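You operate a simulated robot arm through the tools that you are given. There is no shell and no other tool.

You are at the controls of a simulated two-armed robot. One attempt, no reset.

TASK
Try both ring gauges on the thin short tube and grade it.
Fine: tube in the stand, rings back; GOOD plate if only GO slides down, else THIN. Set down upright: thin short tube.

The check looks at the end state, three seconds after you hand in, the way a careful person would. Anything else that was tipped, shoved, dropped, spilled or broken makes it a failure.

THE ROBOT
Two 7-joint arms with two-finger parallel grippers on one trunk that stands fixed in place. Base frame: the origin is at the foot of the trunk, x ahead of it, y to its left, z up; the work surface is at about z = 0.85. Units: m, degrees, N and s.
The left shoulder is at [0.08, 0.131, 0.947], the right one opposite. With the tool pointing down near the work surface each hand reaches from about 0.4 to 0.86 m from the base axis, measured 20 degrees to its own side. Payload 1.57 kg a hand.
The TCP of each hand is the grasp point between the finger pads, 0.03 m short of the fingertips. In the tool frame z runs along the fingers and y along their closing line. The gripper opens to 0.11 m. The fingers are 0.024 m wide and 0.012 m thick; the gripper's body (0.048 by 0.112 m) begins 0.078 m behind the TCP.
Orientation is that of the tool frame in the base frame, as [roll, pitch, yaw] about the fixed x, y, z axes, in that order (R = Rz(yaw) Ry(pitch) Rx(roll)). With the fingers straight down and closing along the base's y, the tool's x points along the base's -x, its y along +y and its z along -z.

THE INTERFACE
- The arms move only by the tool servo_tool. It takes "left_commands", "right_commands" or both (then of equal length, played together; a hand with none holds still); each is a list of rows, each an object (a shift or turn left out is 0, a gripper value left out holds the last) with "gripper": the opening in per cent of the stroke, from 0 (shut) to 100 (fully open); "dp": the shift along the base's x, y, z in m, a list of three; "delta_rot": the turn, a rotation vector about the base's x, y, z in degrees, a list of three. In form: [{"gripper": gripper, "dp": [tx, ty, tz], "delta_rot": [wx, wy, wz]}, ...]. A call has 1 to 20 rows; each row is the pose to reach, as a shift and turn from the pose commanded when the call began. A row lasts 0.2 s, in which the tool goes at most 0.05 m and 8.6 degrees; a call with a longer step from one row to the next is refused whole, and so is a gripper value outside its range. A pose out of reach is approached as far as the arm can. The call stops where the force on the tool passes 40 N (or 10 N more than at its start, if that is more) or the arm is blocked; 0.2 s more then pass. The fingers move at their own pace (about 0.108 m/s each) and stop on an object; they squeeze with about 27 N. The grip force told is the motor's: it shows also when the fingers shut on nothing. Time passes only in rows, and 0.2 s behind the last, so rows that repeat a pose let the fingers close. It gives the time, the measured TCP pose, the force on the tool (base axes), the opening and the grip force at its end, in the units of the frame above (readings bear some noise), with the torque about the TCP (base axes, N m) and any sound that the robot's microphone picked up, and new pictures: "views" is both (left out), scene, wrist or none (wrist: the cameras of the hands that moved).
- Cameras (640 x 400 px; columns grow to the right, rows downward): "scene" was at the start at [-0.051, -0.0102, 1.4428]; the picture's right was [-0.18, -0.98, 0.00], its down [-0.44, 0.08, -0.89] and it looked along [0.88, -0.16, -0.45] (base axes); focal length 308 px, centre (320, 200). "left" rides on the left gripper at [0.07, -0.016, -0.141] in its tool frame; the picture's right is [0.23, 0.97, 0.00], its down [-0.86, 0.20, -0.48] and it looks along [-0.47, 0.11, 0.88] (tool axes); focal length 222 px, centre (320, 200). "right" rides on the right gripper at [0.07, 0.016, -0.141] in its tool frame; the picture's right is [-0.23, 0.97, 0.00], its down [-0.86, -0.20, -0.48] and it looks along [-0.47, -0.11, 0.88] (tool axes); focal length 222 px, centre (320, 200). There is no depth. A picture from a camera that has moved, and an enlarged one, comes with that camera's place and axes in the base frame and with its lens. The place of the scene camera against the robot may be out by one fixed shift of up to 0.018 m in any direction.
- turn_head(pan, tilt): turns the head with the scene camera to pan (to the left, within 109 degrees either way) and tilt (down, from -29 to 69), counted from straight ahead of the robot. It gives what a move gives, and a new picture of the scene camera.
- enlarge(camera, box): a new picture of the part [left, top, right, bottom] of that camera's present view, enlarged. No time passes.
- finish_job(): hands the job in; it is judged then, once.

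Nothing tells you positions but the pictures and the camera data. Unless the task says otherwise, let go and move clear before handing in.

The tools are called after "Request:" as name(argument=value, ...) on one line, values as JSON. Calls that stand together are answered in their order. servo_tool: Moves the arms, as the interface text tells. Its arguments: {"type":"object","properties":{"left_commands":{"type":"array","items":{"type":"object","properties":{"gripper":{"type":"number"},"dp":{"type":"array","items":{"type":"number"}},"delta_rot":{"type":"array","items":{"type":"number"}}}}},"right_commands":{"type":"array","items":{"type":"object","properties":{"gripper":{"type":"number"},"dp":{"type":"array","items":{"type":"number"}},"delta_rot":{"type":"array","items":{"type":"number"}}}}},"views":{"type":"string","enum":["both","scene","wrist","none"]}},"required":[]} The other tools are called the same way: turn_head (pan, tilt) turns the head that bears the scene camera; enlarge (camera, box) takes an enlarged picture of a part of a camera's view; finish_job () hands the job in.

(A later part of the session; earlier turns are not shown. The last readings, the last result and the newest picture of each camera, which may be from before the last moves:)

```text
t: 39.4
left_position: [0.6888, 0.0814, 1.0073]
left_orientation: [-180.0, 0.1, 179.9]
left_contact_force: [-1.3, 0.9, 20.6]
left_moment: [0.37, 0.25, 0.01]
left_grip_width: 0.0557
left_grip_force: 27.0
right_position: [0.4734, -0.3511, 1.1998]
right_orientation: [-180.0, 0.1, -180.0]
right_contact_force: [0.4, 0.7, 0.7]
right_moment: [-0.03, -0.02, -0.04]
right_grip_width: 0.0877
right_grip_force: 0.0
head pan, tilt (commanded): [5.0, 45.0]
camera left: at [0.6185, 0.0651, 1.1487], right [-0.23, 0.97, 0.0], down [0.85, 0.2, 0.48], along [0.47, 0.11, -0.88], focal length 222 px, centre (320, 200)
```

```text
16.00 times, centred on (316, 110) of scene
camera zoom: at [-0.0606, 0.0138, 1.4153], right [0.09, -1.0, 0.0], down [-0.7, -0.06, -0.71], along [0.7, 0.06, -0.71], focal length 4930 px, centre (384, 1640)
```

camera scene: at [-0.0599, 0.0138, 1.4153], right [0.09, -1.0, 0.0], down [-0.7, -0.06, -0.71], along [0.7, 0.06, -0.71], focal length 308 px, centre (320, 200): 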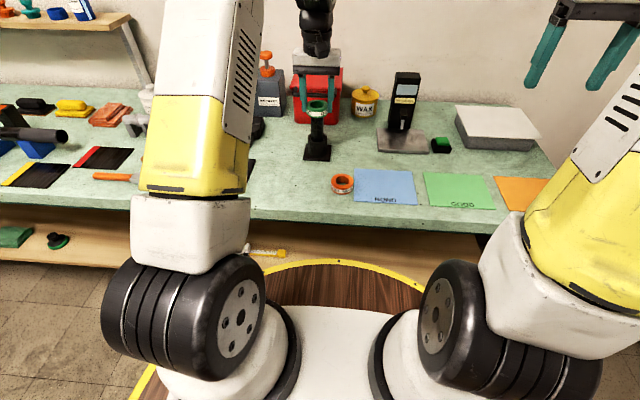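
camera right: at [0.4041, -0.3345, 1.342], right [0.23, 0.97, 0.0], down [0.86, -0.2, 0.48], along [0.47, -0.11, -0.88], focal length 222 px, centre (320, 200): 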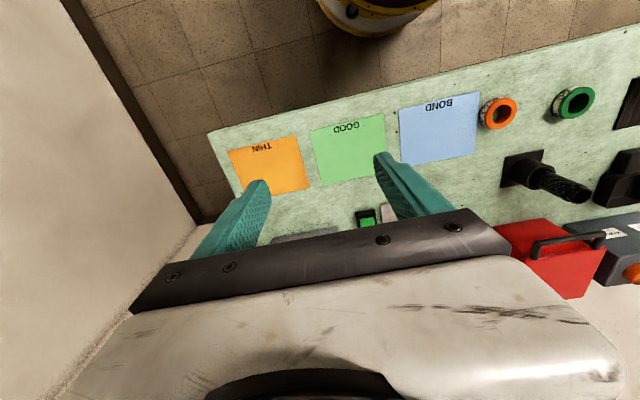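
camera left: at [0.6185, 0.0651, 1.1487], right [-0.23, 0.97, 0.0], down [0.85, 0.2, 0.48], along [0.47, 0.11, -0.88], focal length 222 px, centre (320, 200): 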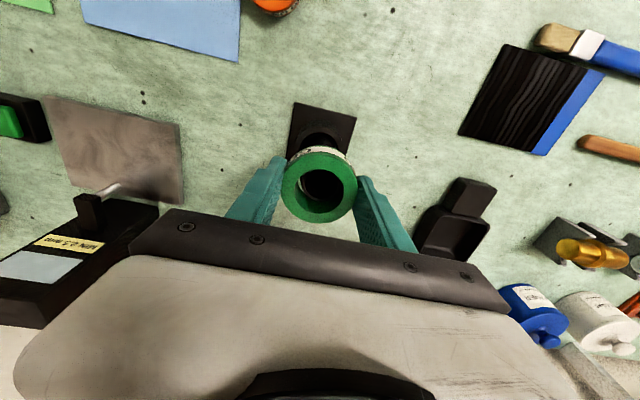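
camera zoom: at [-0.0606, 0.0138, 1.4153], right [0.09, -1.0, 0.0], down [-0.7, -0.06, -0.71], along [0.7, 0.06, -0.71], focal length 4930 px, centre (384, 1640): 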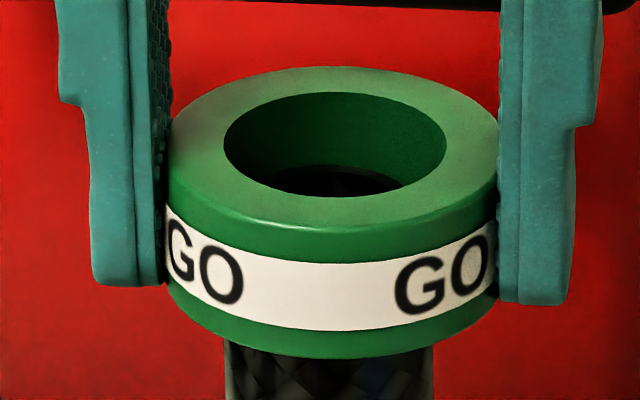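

The ring met the shoulder on its −x/+y side (from the torque), so the hole must shift toward −x/+y. I lift slightly, shift, and re-lower gently.

Request:
servo_tool(left_commands=[{"dp": [0, 0, 0.003]}, {"dp": [0, 0, 0.005]}, {"dp": [-0.0005, 0.0005, 0.005]}, {"dp": [-0.001, 0.001, 0.005]}, {"dp": [-0.001, 0.001, 0.005]}], views="wrist")

Request:
enlarge(camera="left", box=[288, 160, 352, 210])

Request:
enlarge(camera="scene", box=[300, 100, 332, 120])

Request:
enlarge(camera="scene", box=[300, 115, 340, 165])

```text
t: 40.6
left_position: [0.6873, 0.0824, 1.0108]
left_orientation: [-180.0, -0.1, 179.9]
left_contact_force: [1.5, 0.5, -1.1]
left_moment: [-0.04, -0.02, 0.01]
left_grip_width: 0.0556
left_grip_force: 27.6
right_position: [0.4742, -0.3493, 1.1994]
right_orientation: [-179.9, 0.0, -180.0]
right_contact_force: [0.0, 0.1, -0.2]
right_moment: [0.01, 0.0, 0.02]
right_grip_width: 0.0883
right_grip_force: 0.1
head pan, tilt (commanded): [5.0, 45.0]
camera left: at [0.6181, 0.0669, 1.1525], right [-0.23, 0.97, 0.0], down [0.86, 0.2, 0.48], along [0.47, 0.11, -0.88], focal length 222 px, centre (320, 200)
```

left: 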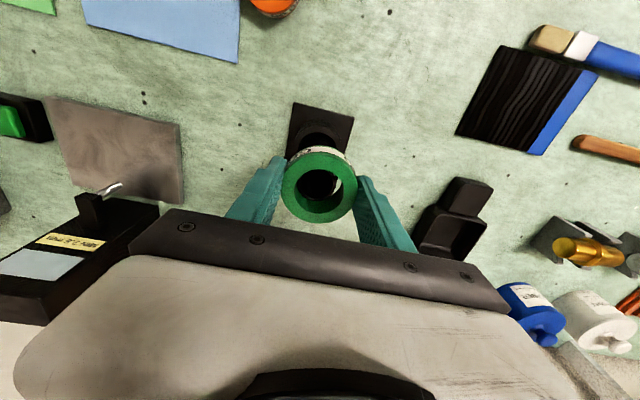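

```text
8.00 times, centred on (320, 185) of left
camera zoom: at [0.6181, 0.0669, 1.1525], right [-0.23, 0.97, 0.0], down [0.86, 0.2, 0.48], along [0.47, 0.11, -0.88], focal length 1777 px, centre (320, 320)
```

zoom: 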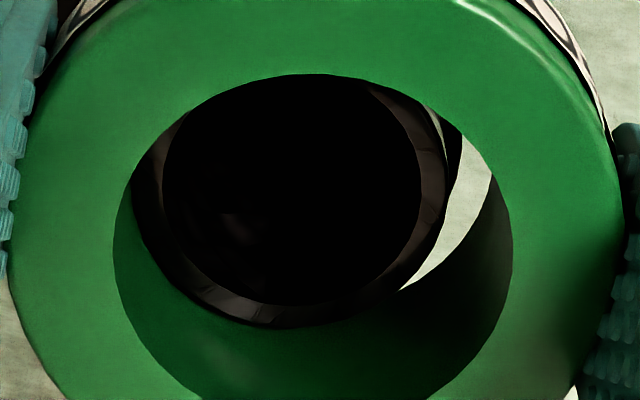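

```text
16.00 times, centred on (316, 110) of scene
camera zoom: at [-0.0599, 0.0138, 1.4153], right [0.09, -1.0, 0.0], down [-0.7, -0.06, -0.71], along [0.7, 0.06, -0.71], focal length 4930 px, centre (384, 1640)
```

zoom: 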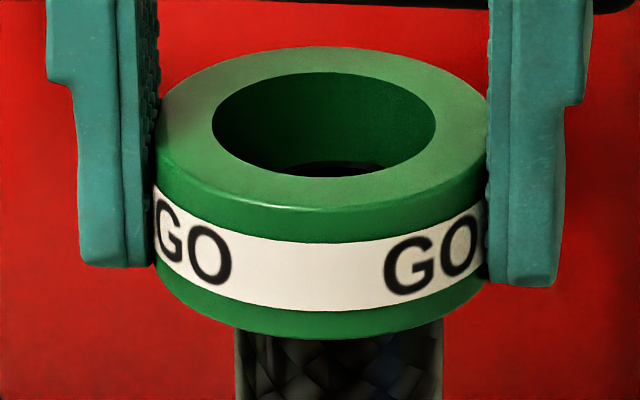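

```text
8.00 times, centred on (320, 140) of scene
camera zoom: at [-0.0599, 0.0138, 1.4153], right [0.09, -1.0, 0.0], down [-0.7, -0.06, -0.71], along [0.7, 0.06, -0.71], focal length 2465 px, centre (320, 680)
```

zoom: 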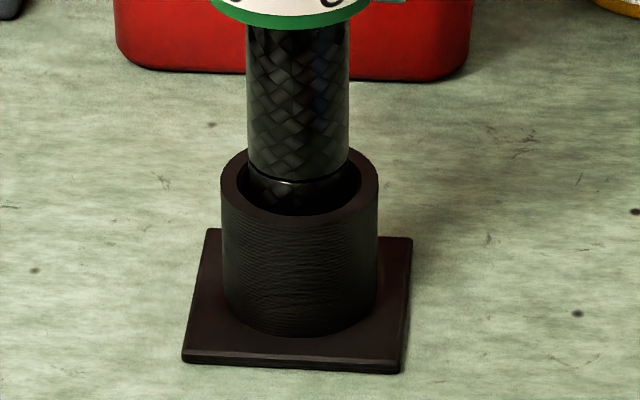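

After lifting, the tube sprang back, and the ring is now ~2.5 mm too far +y. I take a full zoom of ring and rim to compute the offset in both directions.

Request:
enlarge(camera="left", box=[275, 145, 365, 225])

```text
5.00 times, centred on (320, 185) of left
camera zoom: at [0.6181, 0.0669, 1.1525], right [-0.23, 0.97, 0.0], down [0.86, 0.2, 0.48], along [0.47, 0.11, -0.88], focal length 1111 px, centre (320, 275)
```

zoom: 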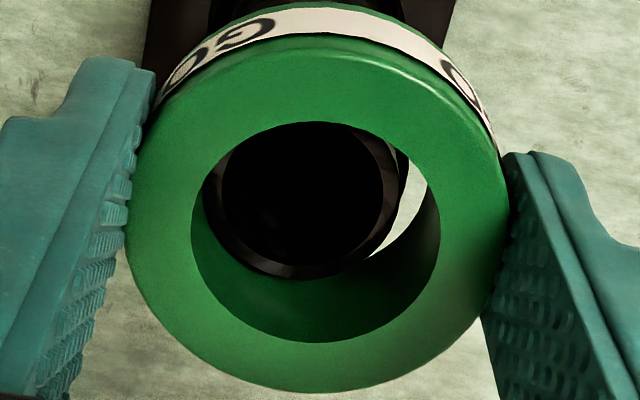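

Computed: the ring must move about (+0.0007, −0.0021). I apply that at this height and re-measure.

Request:
servo_tool(left_commands=[{"dp": [0.0003, -0.001, 0]}, {"dp": [0.0007, -0.0021, 0]}, {"dp": [0.0007, -0.0021, 0]}, {"dp": [0.0007, -0.0021, 0]}], views="none")

Request:
enlarge(camera="left", box=[275, 145, 365, 225])

Request:
enlarge(camera="scene", box=[300, 100, 332, 120])

```text
t: 41.6
left_position: [0.6894, 0.0796, 1.0112]
left_orientation: [-179.9, -0.1, -180.0]
left_contact_force: [-0.3, -0.1, -1.3]
left_moment: [-0.03, 0.0, -0.01]
left_grip_width: 0.0557
left_grip_force: 26.8
right_position: [0.4744, -0.3498, 1.1992]
right_orientation: [-180.0, 0.0, -179.9]
right_contact_force: [0.3, 0.7, 0.1]
right_moment: [-0.03, 0.02, 0.02]
right_grip_width: 0.0883
right_grip_force: 0.0
head pan, tilt (commanded): [5.0, 45.0]
```

```text
5.00 times, centred on (320, 185) of left
camera zoom: at [0.6191, 0.0643, 1.1529], right [-0.23, 0.97, 0.0], down [0.86, 0.2, 0.48], along [0.47, 0.11, -0.88], focal length 1111 px, centre (320, 275)
```

zoom: 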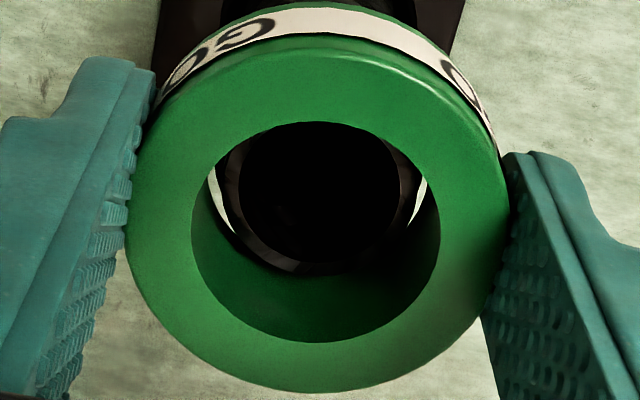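

```text
16.00 times, centred on (316, 110) of scene
camera zoom: at [-0.0599, 0.0138, 1.4153], right [0.09, -1.0, 0.0], down [-0.7, -0.06, -0.71], along [0.7, 0.06, -0.71], focal length 4930 px, centre (384, 1640)
```

zoom: 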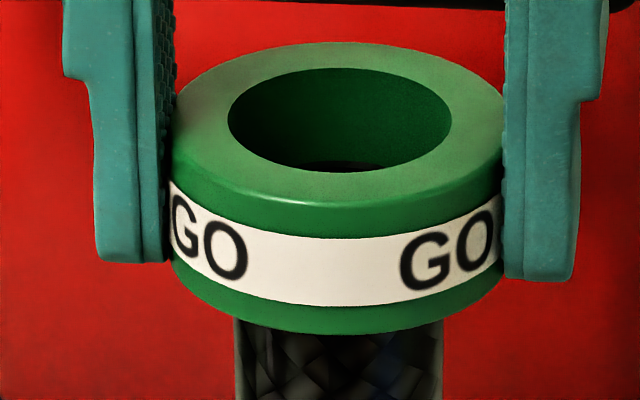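

Now the ring and tube look concentric within a few tenths of a millimetre in both views. I lower slowly.

Request:
servo_tool(left_commands=[{"dp": [0, 0.0002, -0.001]}, {"dp": [0, 0.0002, -0.002]}, {"dp": [0, 0.0002, -0.003]}, {"dp": [0, 0.0002, -0.0035]}, {"dp": [0, 0.0002, -0.004]}, {"dp": [0, 0.0002, -0.0045]}, {"dp": [0, 0.0002, -0.005]}, {"dp": [0, 0.0002, -0.005]}], views="none")

Request:
enlarge(camera="left", box=[275, 145, 365, 225])

Request:
enlarge(camera="scene", box=[300, 100, 332, 120])

```text
t: 43.4
left_position: [0.6896, 0.0813, 1.0064]
left_orientation: [180.0, 0.0, -180.0]
left_contact_force: [0.1, -0.5, -0.9]
left_moment: [0.0, 0.0, -0.03]
left_grip_width: 0.0555
left_grip_force: 26.8
right_position: [0.4732, -0.3498, 1.1987]
right_orientation: [-180.0, 0.0, 180.0]
right_contact_force: [-0.1, 0.0, -0.5]
right_moment: [-0.02, 0.02, 0.01]
right_grip_width: 0.0881
right_grip_force: 0.0
head pan, tilt (commanded): [5.0, 45.0]
```

```text
5.00 times, centred on (320, 185) of left
camera zoom: at [0.6191, 0.0648, 1.1485], right [-0.23, 0.97, 0.0], down [0.86, 0.2, 0.48], along [0.47, 0.11, -0.88], focal length 1111 px, centre (320, 275)
```

zoom: 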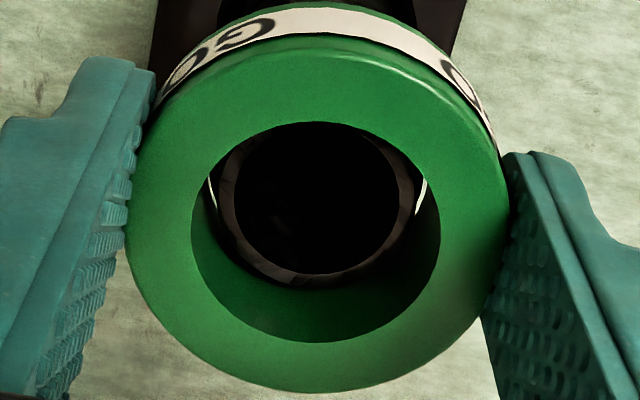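

```text
16.00 times, centred on (316, 110) of scene
camera zoom: at [-0.0599, 0.0138, 1.4153], right [0.09, -1.0, 0.0], down [-0.7, -0.06, -0.71], along [0.7, 0.06, -0.71], focal length 4930 px, centre (384, 1640)
```

zoom: 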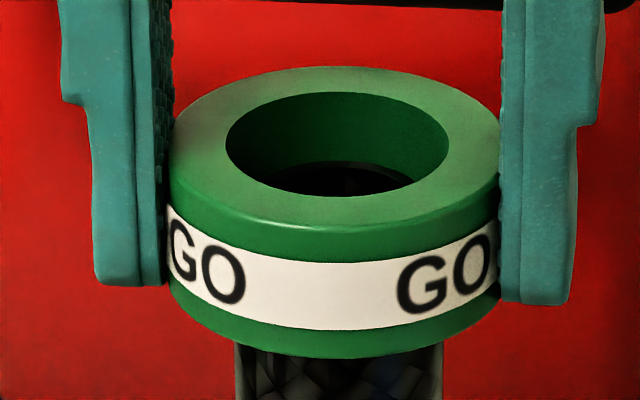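

Still no contact and concentric. I continue down in half-millimetre steps.

Request:
servo_tool(left_commands=[{"dp": [0, 0, -0.0005]}, {"dp": [0, 0, -0.001]}, {"dp": [0, 0, -0.0015]}, {"dp": [0, 0, -0.002]}, {"dp": [0, 0, -0.0025]}, {"dp": [0, 0, -0.003]}, {"dp": [0, 0, -0.003]}], views="none")

Request:
enlarge(camera="left", box=[275, 145, 365, 225])

Request:
enlarge(camera="scene", box=[300, 100, 332, 120])

```text
t: 45.0
left_position: [0.6884, 0.0788, 1.0029]
left_orientation: [-180.0, 0.0, -180.0]
left_contact_force: [-0.1, 0.1, -1.2]
left_moment: [-0.05, 0.02, 0.01]
left_grip_width: 0.0557
left_grip_force: 27.2
right_position: [0.4735, -0.3494, 1.1991]
right_orientation: [-180.0, 0.0, -180.0]
right_contact_force: [-0.3, -0.4, -0.3]
right_moment: [0.0, 0.01, -0.03]
right_grip_width: 0.0876
right_grip_force: 0.0
head pan, tilt (commanded): [5.0, 45.0]
```

```text
5.00 times, centred on (320, 185) of left
camera zoom: at [0.6188, 0.0641, 1.1448], right [-0.23, 0.97, 0.0], down [0.86, 0.2, 0.48], along [0.47, 0.11, -0.88], focal length 1111 px, centre (320, 275)
```

zoom: 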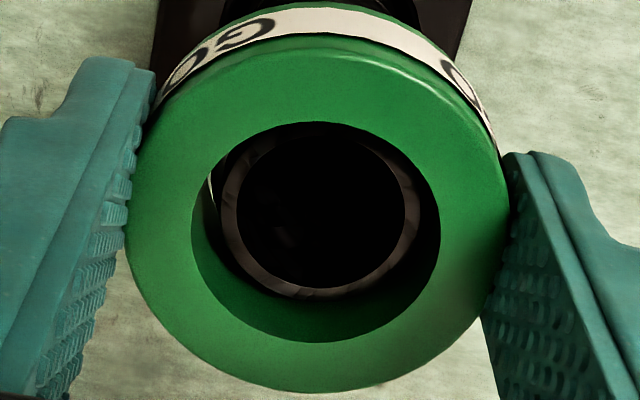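

```text
16.00 times, centred on (316, 110) of scene
camera zoom: at [-0.0599, 0.0138, 1.4153], right [0.09, -1.0, 0.0], down [-0.7, -0.06, -0.71], along [0.7, 0.06, -0.71], focal length 4930 px, centre (384, 1640)
```

zoom: 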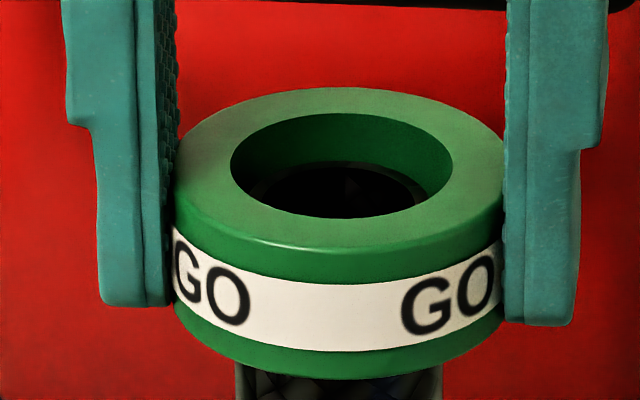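

The ring has passed below the level where it previously hit, with zero force. I keep lowering to confirm it slides on the body.

Request:
servo_tool(left_commands=[{"dp": [0, 0.0003, -0.001]}, {"dp": [0, 0.0003, -0.002]}, {"dp": [0, 0.0003, -0.003]}, {"dp": [0, 0.0003, -0.004]}, {"dp": [0, 0.0003, -0.005]}, {"dp": [0, 0.0003, -0.006]}, {"dp": [0, 0.0003, -0.007]}, {"dp": [0, 0.0003, -0.008]}, {"dp": [0, 0.0003, -0.008]}], views="none")

Request:
enlarge(camera="left", box=[275, 145, 365, 225])

Request:
enlarge(camera="scene", box=[296, 100, 344, 160])

```text
t: 47.0
left_position: [0.6887, 0.0808, 0.9953]
left_orientation: [179.9, 0.0, 179.9]
left_contact_force: [0.2, -0.9, -0.7]
left_moment: [0.03, -0.01, -0.02]
left_grip_width: 0.0554
left_grip_force: 26.8
right_position: [0.4741, -0.3492, 1.1994]
right_orientation: [-179.9, 0.0, 180.0]
right_contact_force: [0.1, -0.1, 0.4]
right_moment: [-0.01, 0.03, -0.01]
right_grip_width: 0.0879
right_grip_force: 0.2
head pan, tilt (commanded): [5.0, 45.0]
```

```text
5.00 times, centred on (320, 185) of left
camera zoom: at [0.6195, 0.0649, 1.1371], right [-0.23, 0.97, 0.0], down [0.86, 0.2, 0.48], along [0.47, 0.11, -0.88], focal length 1111 px, centre (320, 275)
```

zoom: 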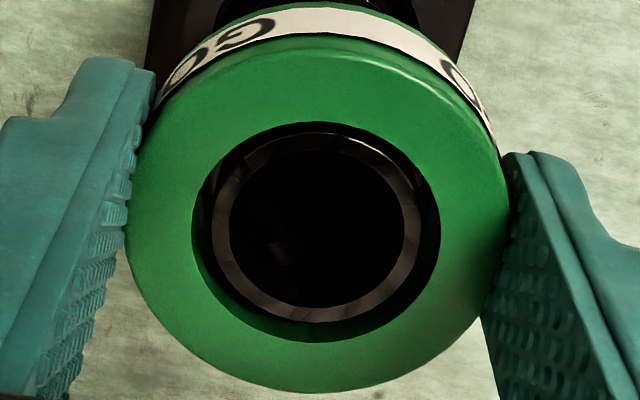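

```text
6.67 times, centred on (320, 130) of scene
camera zoom: at [-0.0599, 0.0138, 1.4153], right [0.09, -1.0, 0.0], down [-0.7, -0.06, -0.71], along [0.7, 0.06, -0.71], focal length 2054 px, centre (320, 667)
```

zoom: 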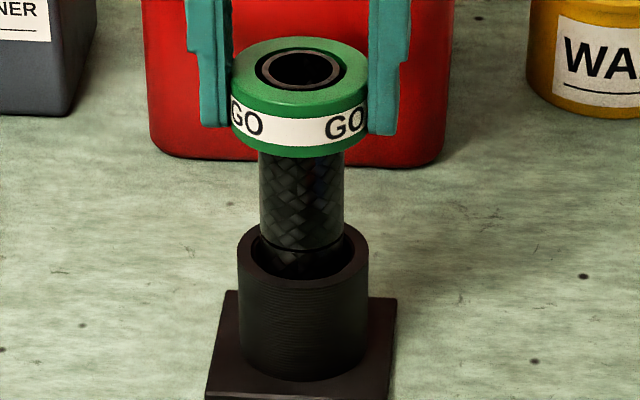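

GO slides freely on the full diameter. I continue down about 35 mm more to confirm over the length.

Request:
servo_tool(left_commands=[{"dp": [0, 0, -0.003]}, {"dp": [0, 0, -0.006]}, {"dp": [0, 0, -0.009]}, {"dp": [0, 0, -0.012]}, {"dp": [0, 0, -0.015]}, {"dp": [0, 0, -0.018]}, {"dp": [0, 0, -0.021]}, {"dp": [0, 0, -0.024]}, {"dp": [0, 0, -0.027]}, {"dp": [0, 0, -0.03]}, {"dp": [0, 0, -0.033]}, {"dp": [0, 0, -0.036]}, {"dp": [0, 0, -0.036]}], views="both")

Request:
enlarge(camera="scene", box=[296, 100, 344, 160])

```text
t: 49.8
left_position: [0.6885, 0.0815, 0.9582]
left_orientation: [-180.0, -0.1, 180.0]
left_contact_force: [-0.1, 0.2, -0.4]
left_moment: [0.01, 0.01, -0.05]
left_grip_width: 0.0555
left_grip_force: 26.9
right_position: [0.4742, -0.3501, 1.1988]
right_orientation: [-179.9, -0.1, 180.0]
right_contact_force: [0.4, -1.7, 0.5]
right_moment: [-0.02, 0.0, -0.01]
right_grip_width: 0.0877
right_grip_force: 0.0
head pan, tilt (commanded): [5.0, 45.0]
camera scene: at [-0.0599, 0.0138, 1.4153], right [0.09, -1.0, 0.0], down [-0.7, -0.06, -0.71], along [0.7, 0.06, -0.71], focal length 308 px, centre (320, 200)
camera left: at [0.6189, 0.0652, 1.1011], right [-0.23, 0.97, 0.0], down [0.86, 0.2, 0.48], along [0.47, 0.11, -0.88], focal length 222 px, centre (320, 200)
```

scene: 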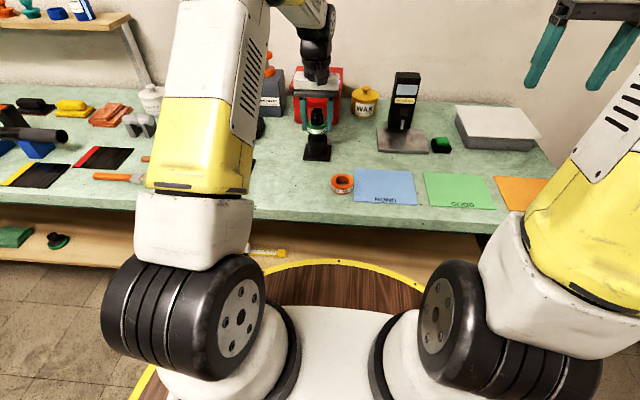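
left: 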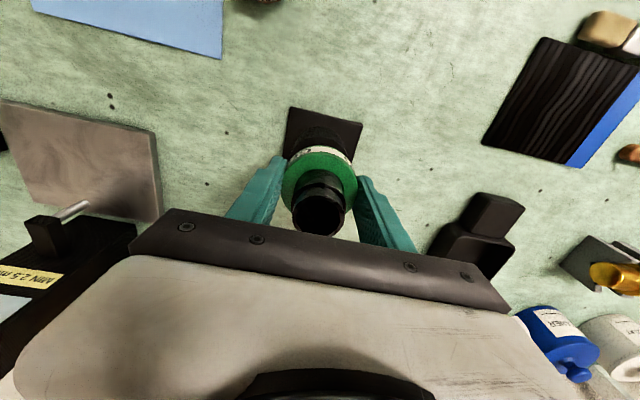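

```text
6.67 times, centred on (320, 130) of scene
camera zoom: at [-0.0599, 0.0138, 1.4153], right [0.09, -1.0, 0.0], down [-0.7, -0.06, -0.71], along [0.7, 0.06, -0.71], focal length 2054 px, centre (320, 667)
```

zoom: 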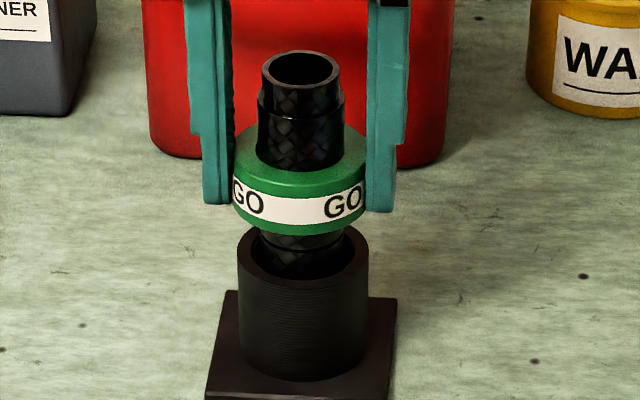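

GO clearly slides down the tube. Now I draw the ring back up slowly off the tube.

Request:
servo_tool(left_commands=[{"dp": [0, 0, 0.004]}, {"dp": [0, 0, 0.01]}, {"dp": [0, 0, 0.018]}, {"dp": [0, 0, 0.026]}, {"dp": [0, 0, 0.034]}, {"dp": [0, 0, 0.042]}, {"dp": [0, 0, 0.05]}, {"dp": [0, 0, 0.058]}, {"dp": [0, 0, 0.066]}, {"dp": [0, 0, 0.074]}, {"dp": [0, 0, 0.085]}, {"dp": [0, 0, 0.1]}, {"dp": [0, 0, 0.115]}, {"dp": [0, 0, 0.115]}], views="both")

Request:
enlarge(camera="scene", box=[296, 80, 344, 160])

```text
t: 52.8
left_position: [0.6899, 0.0795, 1.0748]
left_orientation: [179.9, 0.0, -180.0]
left_contact_force: [-0.7, -0.8, -1.4]
left_moment: [0.01, 0.01, 0.01]
left_grip_width: 0.0553
left_grip_force: 26.9
right_position: [0.4735, -0.3498, 1.1993]
right_orientation: [-180.0, -0.1, 180.0]
right_contact_force: [-0.5, 0.6, 0.2]
right_moment: [0.02, 0.01, -0.01]
right_grip_width: 0.088
right_grip_force: 0.2
head pan, tilt (commanded): [5.0, 45.0]
camera scene: at [-0.0599, 0.0138, 1.4153], right [0.09, -1.0, 0.0], down [-0.7, -0.06, -0.71], along [0.7, 0.06, -0.71], focal length 308 px, centre (320, 200)
camera left: at [0.6197, 0.0646, 1.2156], right [-0.23, 0.97, 0.0], down [0.86, 0.2, 0.48], along [0.47, 0.11, -0.88], focal length 222 px, centre (320, 200)
```

scene: 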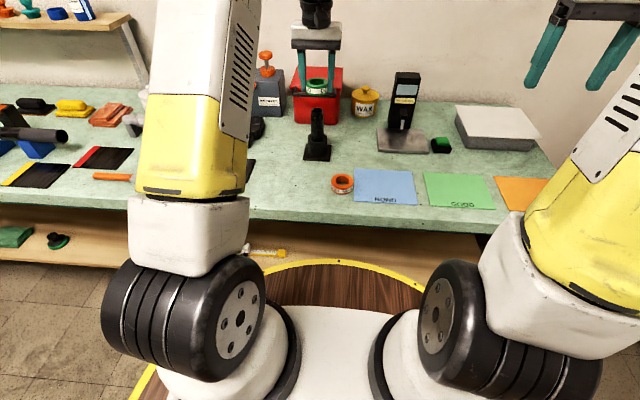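
left: 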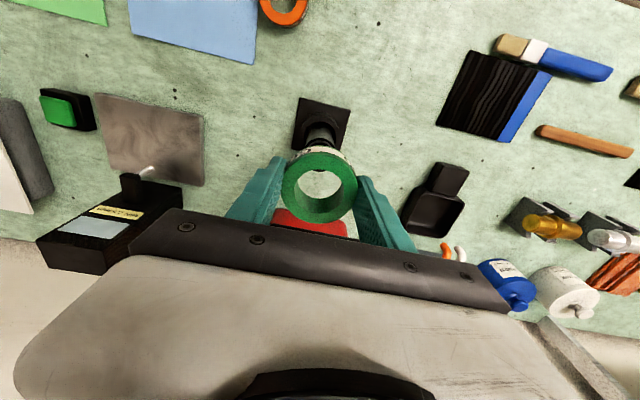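

```text
5.00 times, centred on (320, 120) of scene
camera zoom: at [-0.0599, 0.0138, 1.4153], right [0.09, -1.0, 0.0], down [-0.7, -0.06, -0.71], along [0.7, 0.06, -0.71], focal length 1541 px, centre (320, 600)
```

zoom: 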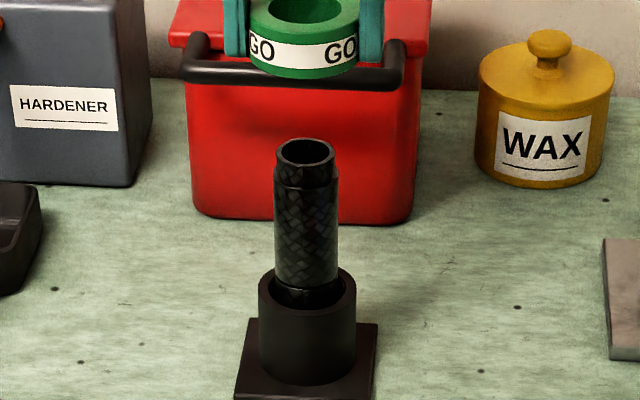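

Tube stayed put. I take the GO ring back to its original spot, lowering to just above the bench.

Request:
servo_tool(left_commands=[{"dp": [-0.025, 0.012, 0]}, {"dp": [-0.05, 0.024, 0]}, {"dp": [-0.075, 0.036, 0]}, {"dp": [-0.1, 0.048, 0]}, {"dp": [-0.12, 0.056, 0]}, {"dp": [-0.1328, 0.0615, 0]}, {"dp": [-0.1328, 0.0615, -0.03]}, {"dp": [-0.1328, 0.0615, -0.06]}, {"dp": [-0.1328, 0.0615, -0.09]}, {"dp": [-0.1328, 0.0615, -0.12]}, {"dp": [-0.1328, 0.0615, -0.15]}, {"dp": [-0.1328, 0.0615, -0.17]}, {"dp": [-0.1328, 0.0615, -0.182]}, {"dp": [-0.1328, 0.0615, -0.182]}, {"dp": [-0.1328, 0.0615, -0.182]}], views="both")

Request:
enlarge(camera="scene", box=[260, 140, 320, 200])

```text
t: 56.0
left_position: [0.5561, 0.1419, 0.8936]
left_orientation: [180.0, -0.1, 180.0]
left_contact_force: [0.4, -0.3, -0.9]
left_moment: [-0.05, -0.03, 0.04]
left_grip_width: 0.0555
left_grip_force: 26.9
right_position: [0.4735, -0.3503, 1.1996]
right_orientation: [180.0, 0.1, -180.0]
right_contact_force: [0.5, 0.2, 0.2]
right_moment: [0.0, -0.01, 0.01]
right_grip_width: 0.088
right_grip_force: 0.2
head pan, tilt (commanded): [5.0, 45.0]
camera scene: at [-0.0599, 0.0139, 1.4153], right [0.09, -1.0, 0.0], down [-0.7, -0.06, -0.71], along [0.7, 0.06, -0.71], focal length 308 px, centre (320, 200)
camera left: at [0.4872, 0.1263, 1.035], right [-0.23, 0.97, 0.0], down [0.86, 0.2, 0.48], along [0.47, 0.11, -0.88], focal length 222 px, centre (320, 200)
```

scene: 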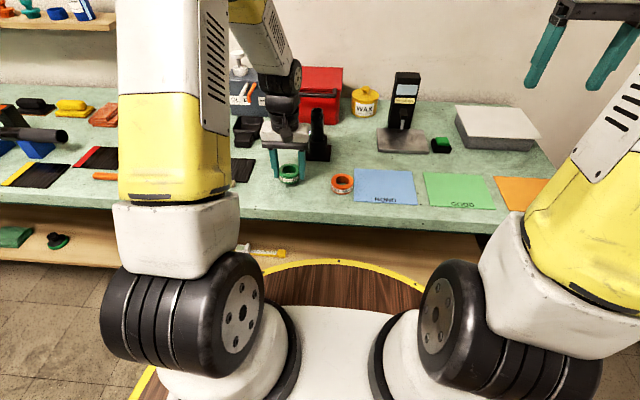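
left: 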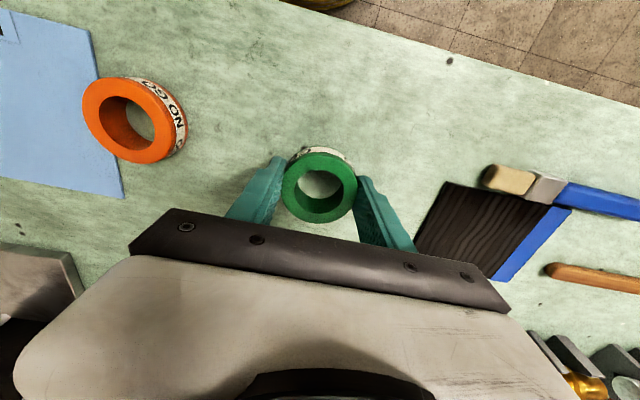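

```text
6.67 times, centred on (290, 170) of scene
camera zoom: at [-0.0599, 0.0139, 1.4153], right [0.09, -1.0, 0.0], down [-0.7, -0.06, -0.71], along [0.7, 0.06, -0.71], focal length 2054 px, centre (520, 400)
```

zoom: 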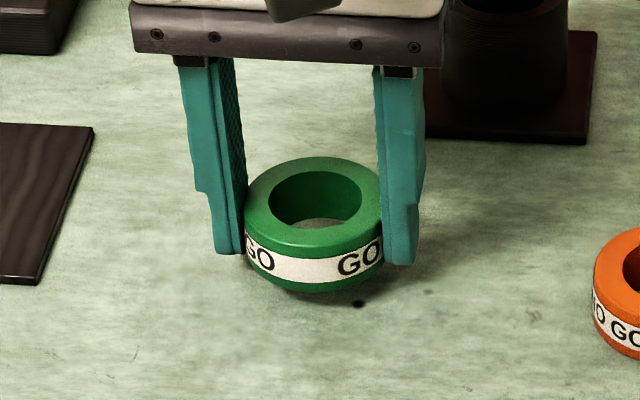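

The ring is ~1 cm above its spot. I lower in 1.5 mm steps until it touches.

Request:
servo_tool(left_commands=[{"dp": [0.0003, 0, -0.002]}, {"dp": [0.0003, 0, -0.004]}, {"dp": [0.0003, 0, -0.006]}, {"dp": [0.0003, 0, -0.0075]}, {"dp": [0.0003, 0, -0.009]}, {"dp": [0.0003, 0, -0.0105]}, {"dp": [0.0003, 0, -0.0105]}], views="none")

Request:
enlarge(camera="scene", box=[270, 160, 310, 195])

```text
t: 57.6
left_position: [0.5561, 0.142, 0.8813]
left_orientation: [-180.0, 0.1, 179.9]
left_contact_force: [-0.2, 0.1, -0.7]
left_moment: [-0.03, -0.02, 0.0]
left_grip_width: 0.0553
left_grip_force: 27.6
right_position: [0.474, -0.3478, 1.1982]
right_orientation: [-180.0, 0.0, 180.0]
right_contact_force: [-0.8, 0.3, 0.1]
right_moment: [0.03, 0.0, 0.0]
right_grip_width: 0.088
right_grip_force: 0.1
head pan, tilt (commanded): [5.0, 45.0]
```

```text
11.43 times, centred on (290, 178) of scene
camera zoom: at [-0.0599, 0.0139, 1.4153], right [0.09, -1.0, 0.0], down [-0.7, -0.06, -0.71], along [0.7, 0.06, -0.71], focal length 3522 px, centre (663, 457)
```

zoom: 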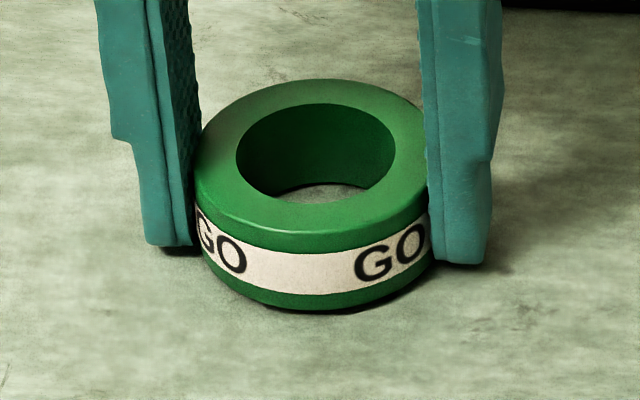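

Nearly touching. I lower a further 1.5 mm in fine steps to seat it.

Request:
servo_tool(left_commands=[{"dp": [0, 0, -0.0005]}, {"dp": [0, 0, -0.001]}, {"dp": [0, 0, -0.0015]}, {"dp": [0, 0, -0.002]}], views="none")

Request:
enlarge(camera="scene", box=[270, 160, 310, 195])

```text
t: 58.6
left_position: [0.5571, 0.1413, 0.8803]
left_orientation: [180.0, 0.1, 180.0]
left_contact_force: [-0.4, 1.9, 9.6]
left_moment: [0.06, -0.32, 0.06]
left_grip_width: 0.0553
left_grip_force: 26.9
right_position: [0.4735, -0.3498, 1.199]
right_orientation: [179.9, 0.1, 179.9]
right_contact_force: [-0.4, -0.7, -0.3]
right_moment: [0.0, -0.01, 0.02]
right_grip_width: 0.088
right_grip_force: 0.2
head pan, tilt (commanded): [5.0, 45.0]
```

```text
11.43 times, centred on (290, 178) of scene
camera zoom: at [-0.0602, 0.0139, 1.4153], right [0.09, -1.0, 0.0], down [-0.7, -0.06, -0.71], along [0.7, 0.06, -0.71], focal length 3522 px, centre (663, 457)
```

zoom: 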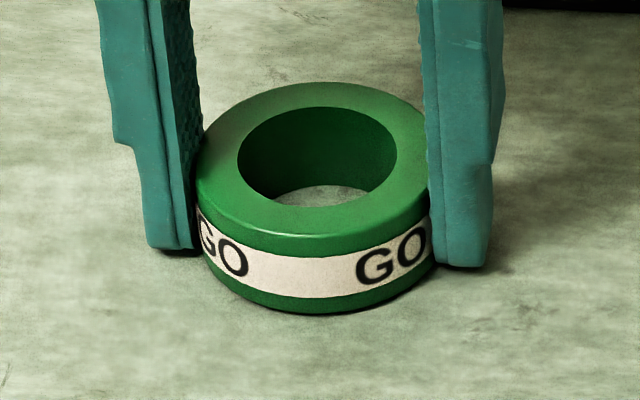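

The ring is touching the bench. I open the gripper and look.

Request:
servo_tool(left_commands=[{"dp": [0, 0, 0.0005], "gripper": 55}, {"dp": [0, 0, 0.001], "gripper": 65}, {"dp": [0, 0, 0.001], "gripper": 80}, {"dp": [0, 0, 0.001], "gripper": 95}, {"dp": [0, 0, 0.001], "gripper": 100}], views="wrist")

Request:
enlarge(camera="left", box=[220, 90, 420, 230])

```text
t: 59.8
left_position: [0.5575, 0.1427, 0.8806]
left_orientation: [-180.0, 0.0, 180.0]
left_contact_force: [0.5, 0.8, 0.0]
left_moment: [-0.02, 0.03, -0.01]
left_grip_width: 0.11
left_grip_force: 0.0
right_position: [0.4734, -0.3498, 1.1989]
right_orientation: [-180.0, -0.1, 180.0]
right_contact_force: [0.2, -0.6, -0.4]
right_moment: [-0.03, -0.01, 0.01]
right_grip_width: 0.088
right_grip_force: 0.0
head pan, tilt (commanded): [5.0, 45.0]
camera left: at [0.487, 0.1261, 1.0228], right [-0.23, 0.97, 0.0], down [0.86, 0.2, 0.48], along [0.47, 0.11, -0.88], focal length 222 px, centre (320, 200)
```

left: 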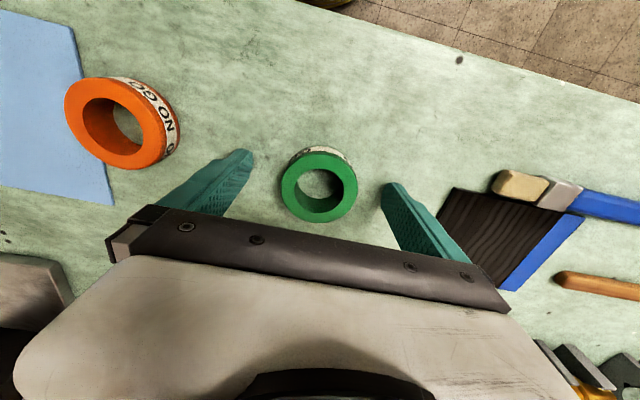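

```text
2.86 times, centred on (320, 160) of left
camera zoom: at [0.487, 0.1261, 1.0228], right [-0.23, 0.97, 0.0], down [0.86, 0.2, 0.48], along [0.47, 0.11, -0.88], focal length 635 px, centre (320, 314)
```

zoom: 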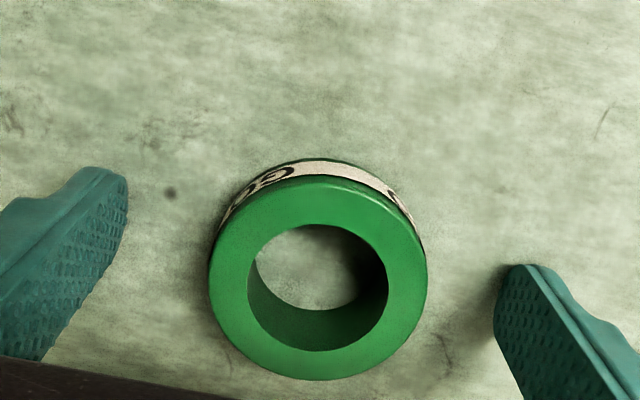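

GO ring is back in place, flat. Now I raise and move over the orange NO GO ring.

Request:
servo_tool(left_commands=[{"dp": [0, 0, 0.02]}, {"dp": [0, 0, 0.05]}, {"dp": [0, 0, 0.09]}, {"dp": [0, 0, 0.13]}, {"dp": [0, 0, 0.17]}, {"dp": [-0.003, -0.03, 0.17]}, {"dp": [-0.006, -0.06, 0.17]}, {"dp": [-0.009, -0.09, 0.17]}, {"dp": [-0.012, -0.12, 0.17]}, {"dp": [-0.0135, -0.139, 0.17]}, {"dp": [-0.0135, -0.139, 0.17]}, {"dp": [-0.0135, -0.139, 0.17]}], views="both")

Request:
enlarge(camera="left", box=[280, 100, 360, 170])

```text
t: 62.4
left_position: [0.5447, 0.0027, 1.0522]
left_orientation: [180.0, 0.0, 180.0]
left_contact_force: [0.4, -0.4, 0.9]
left_moment: [-0.03, 0.0, 0.01]
left_grip_width: 0.1101
left_grip_force: 0.1
right_position: [0.4738, -0.3493, 1.1993]
right_orientation: [180.0, 0.1, 180.0]
right_contact_force: [0.4, 0.8, -0.7]
right_moment: [0.01, -0.01, 0.0]
right_grip_width: 0.0881
right_grip_force: 0.1
head pan, tilt (commanded): [5.0, 45.0]
camera scene: at [-0.0599, 0.0138, 1.4153], right [0.09, -1.0, 0.0], down [-0.7, -0.06, -0.71], along [0.7, 0.06, -0.71], focal length 308 px, centre (320, 200)
camera left: at [0.474, -0.0127, 1.1939], right [-0.23, 0.97, 0.0], down [0.86, 0.2, 0.48], along [0.47, 0.11, -0.88], focal length 222 px, centre (320, 200)
```

scene: 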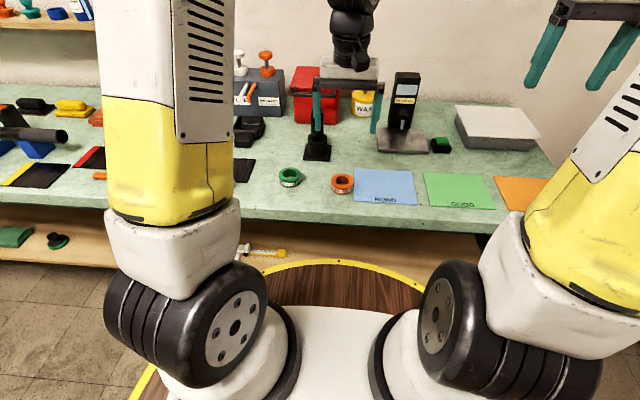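
left: 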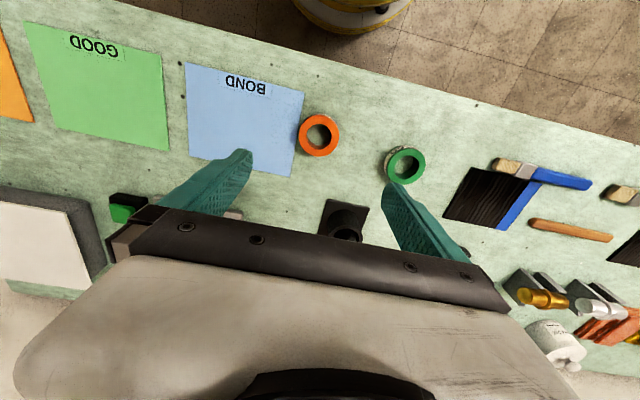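

```text
5.71 times, centred on (320, 135) of left
camera zoom: at [0.474, -0.0127, 1.1939], right [-0.23, 0.97, 0.0], down [0.86, 0.2, 0.48], along [0.47, 0.11, -0.88], focal length 1269 px, centre (320, 571)
```

zoom: 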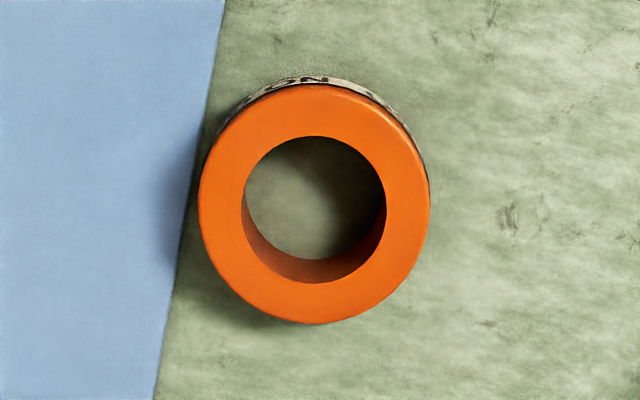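

Orange ring located ≈1 mm from under the hand. I lower around it with the small correction.

Request:
servo_tool(left_commands=[{"dp": [0.001, -0.0007, -0.03], "gripper": 85}, {"dp": [0.001, -0.0007, -0.06], "gripper": 85}, {"dp": [0.001, -0.0007, -0.09], "gripper": 85}, {"dp": [0.001, -0.0007, -0.12], "gripper": 85}, {"dp": [0.001, -0.0007, -0.145], "gripper": 85}, {"dp": [0.001, -0.0007, -0.158], "gripper": 85}, {"dp": [0.001, -0.0007, -0.165], "gripper": 85}, {"dp": [0.001, -0.0007, -0.165], "gripper": 85}], views="wrist")

Request:
enlarge(camera="left", box=[220, 90, 420, 230])

Request:
enlarge(camera="scene", box=[310, 155, 370, 205])

```text
t: 64.2
left_position: [0.5441, 0.0018, 0.8857]
left_orientation: [179.9, 0.0, -180.0]
left_contact_force: [-0.2, -0.6, 0.2]
left_moment: [0.01, -0.02, 0.02]
left_grip_width: 0.0936
left_grip_force: 0.0
right_position: [0.4738, -0.3498, 1.1999]
right_orientation: [-180.0, 0.1, -180.0]
right_contact_force: [-0.5, -0.7, -0.6]
right_moment: [0.0, 0.0, 0.0]
right_grip_width: 0.0881
right_grip_force: 0.1
head pan, tilt (commanded): [5.0, 45.0]
camera left: at [0.4745, -0.0141, 1.028], right [-0.23, 0.97, 0.0], down [0.86, 0.2, 0.48], along [0.47, 0.11, -0.88], focal length 222 px, centre (320, 200)
```

left: 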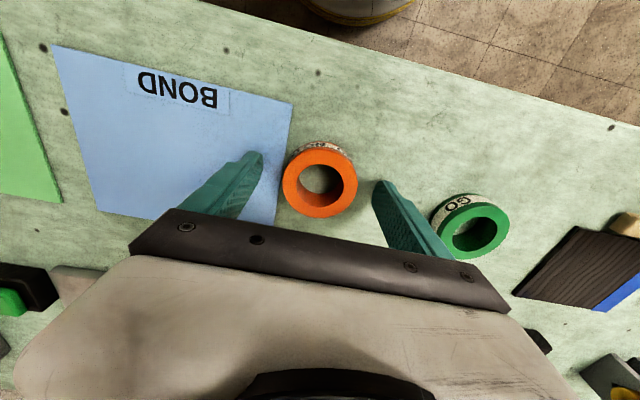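

```text
2.86 times, centred on (320, 160) of left
camera zoom: at [0.4745, -0.0141, 1.028], right [-0.23, 0.97, 0.0], down [0.86, 0.2, 0.48], along [0.47, 0.11, -0.88], focal length 635 px, centre (320, 314)
```

zoom: 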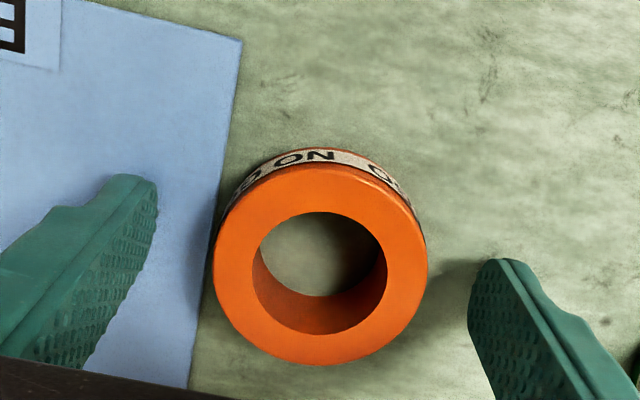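

```text
8.00 times, centred on (340, 180) of scene
camera zoom: at [-0.0599, 0.0138, 1.4153], right [0.09, -1.0, 0.0], down [-0.7, -0.06, -0.71], along [0.7, 0.06, -0.71], focal length 2465 px, centre (160, 360)
```

zoom: 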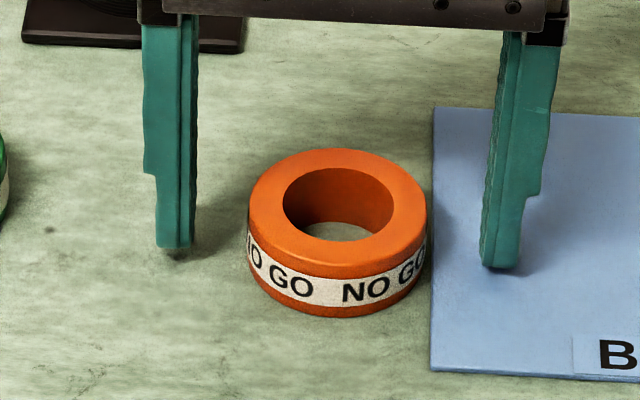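

The NO GO ring is centred between the fingers. Closing.

Request:
servo_tool(left_commands=[{"dp": [0, 0, -0.001], "gripper": 70}, {"dp": [0, 0, -0.001], "gripper": 60}, {"dp": [0, 0, -0.001], "gripper": 55}, {"dp": [0, 0, -0.001], "gripper": 52}, {"dp": [0, 0, -0.001], "gripper": 40}, {"dp": [0, 0, -0.001], "gripper": 40}, {"dp": [0, 0, -0.001], "gripper": 40}], views="wrist")

Request:
enlarge(camera="left", box=[275, 130, 365, 210])

```text
t: 65.8
left_position: [0.5445, 0.0009, 0.8857]
left_orientation: [-180.0, 0.0, -179.9]
left_contact_force: [0.4, -0.2, 0.9]
left_moment: [0.01, 0.0, -0.03]
left_grip_width: 0.0552
left_grip_force: 27.3
right_position: [0.4724, -0.3493, 1.2005]
right_orientation: [-179.9, 0.0, -180.0]
right_contact_force: [0.9, -0.7, 0.1]
right_moment: [-0.01, -0.01, -0.02]
right_grip_width: 0.088
right_grip_force: 0.0
head pan, tilt (commanded): [5.0, 45.0]
camera left: at [0.4744, -0.0143, 1.0276], right [-0.23, 0.97, 0.0], down [0.86, 0.2, 0.48], along [0.47, 0.11, -0.88], focal length 222 px, centre (320, 200)
```

left: 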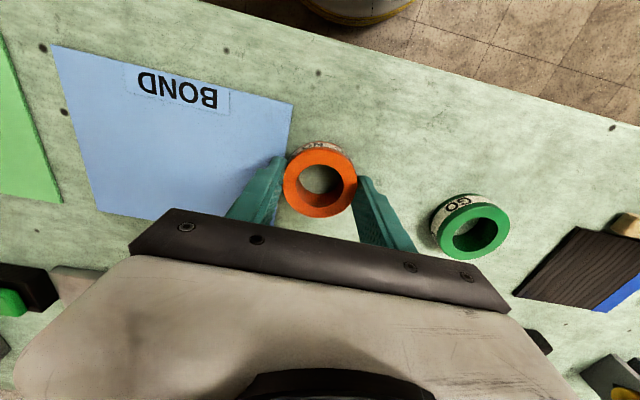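

```text
5.00 times, centred on (320, 170) of left
camera zoom: at [0.4744, -0.0143, 1.0276], right [-0.23, 0.97, 0.0], down [0.86, 0.2, 0.48], along [0.47, 0.11, -0.88], focal length 1111 px, centre (320, 350)
```

zoom: 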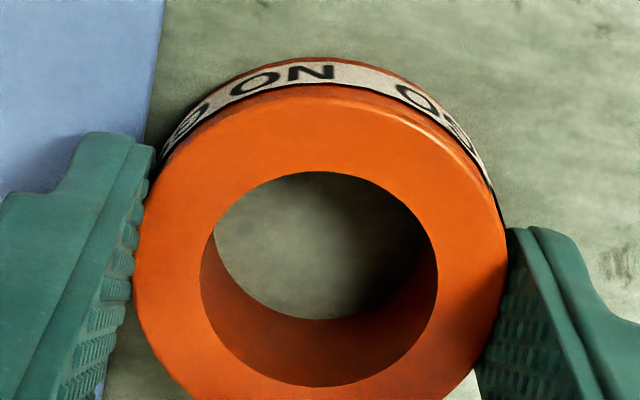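

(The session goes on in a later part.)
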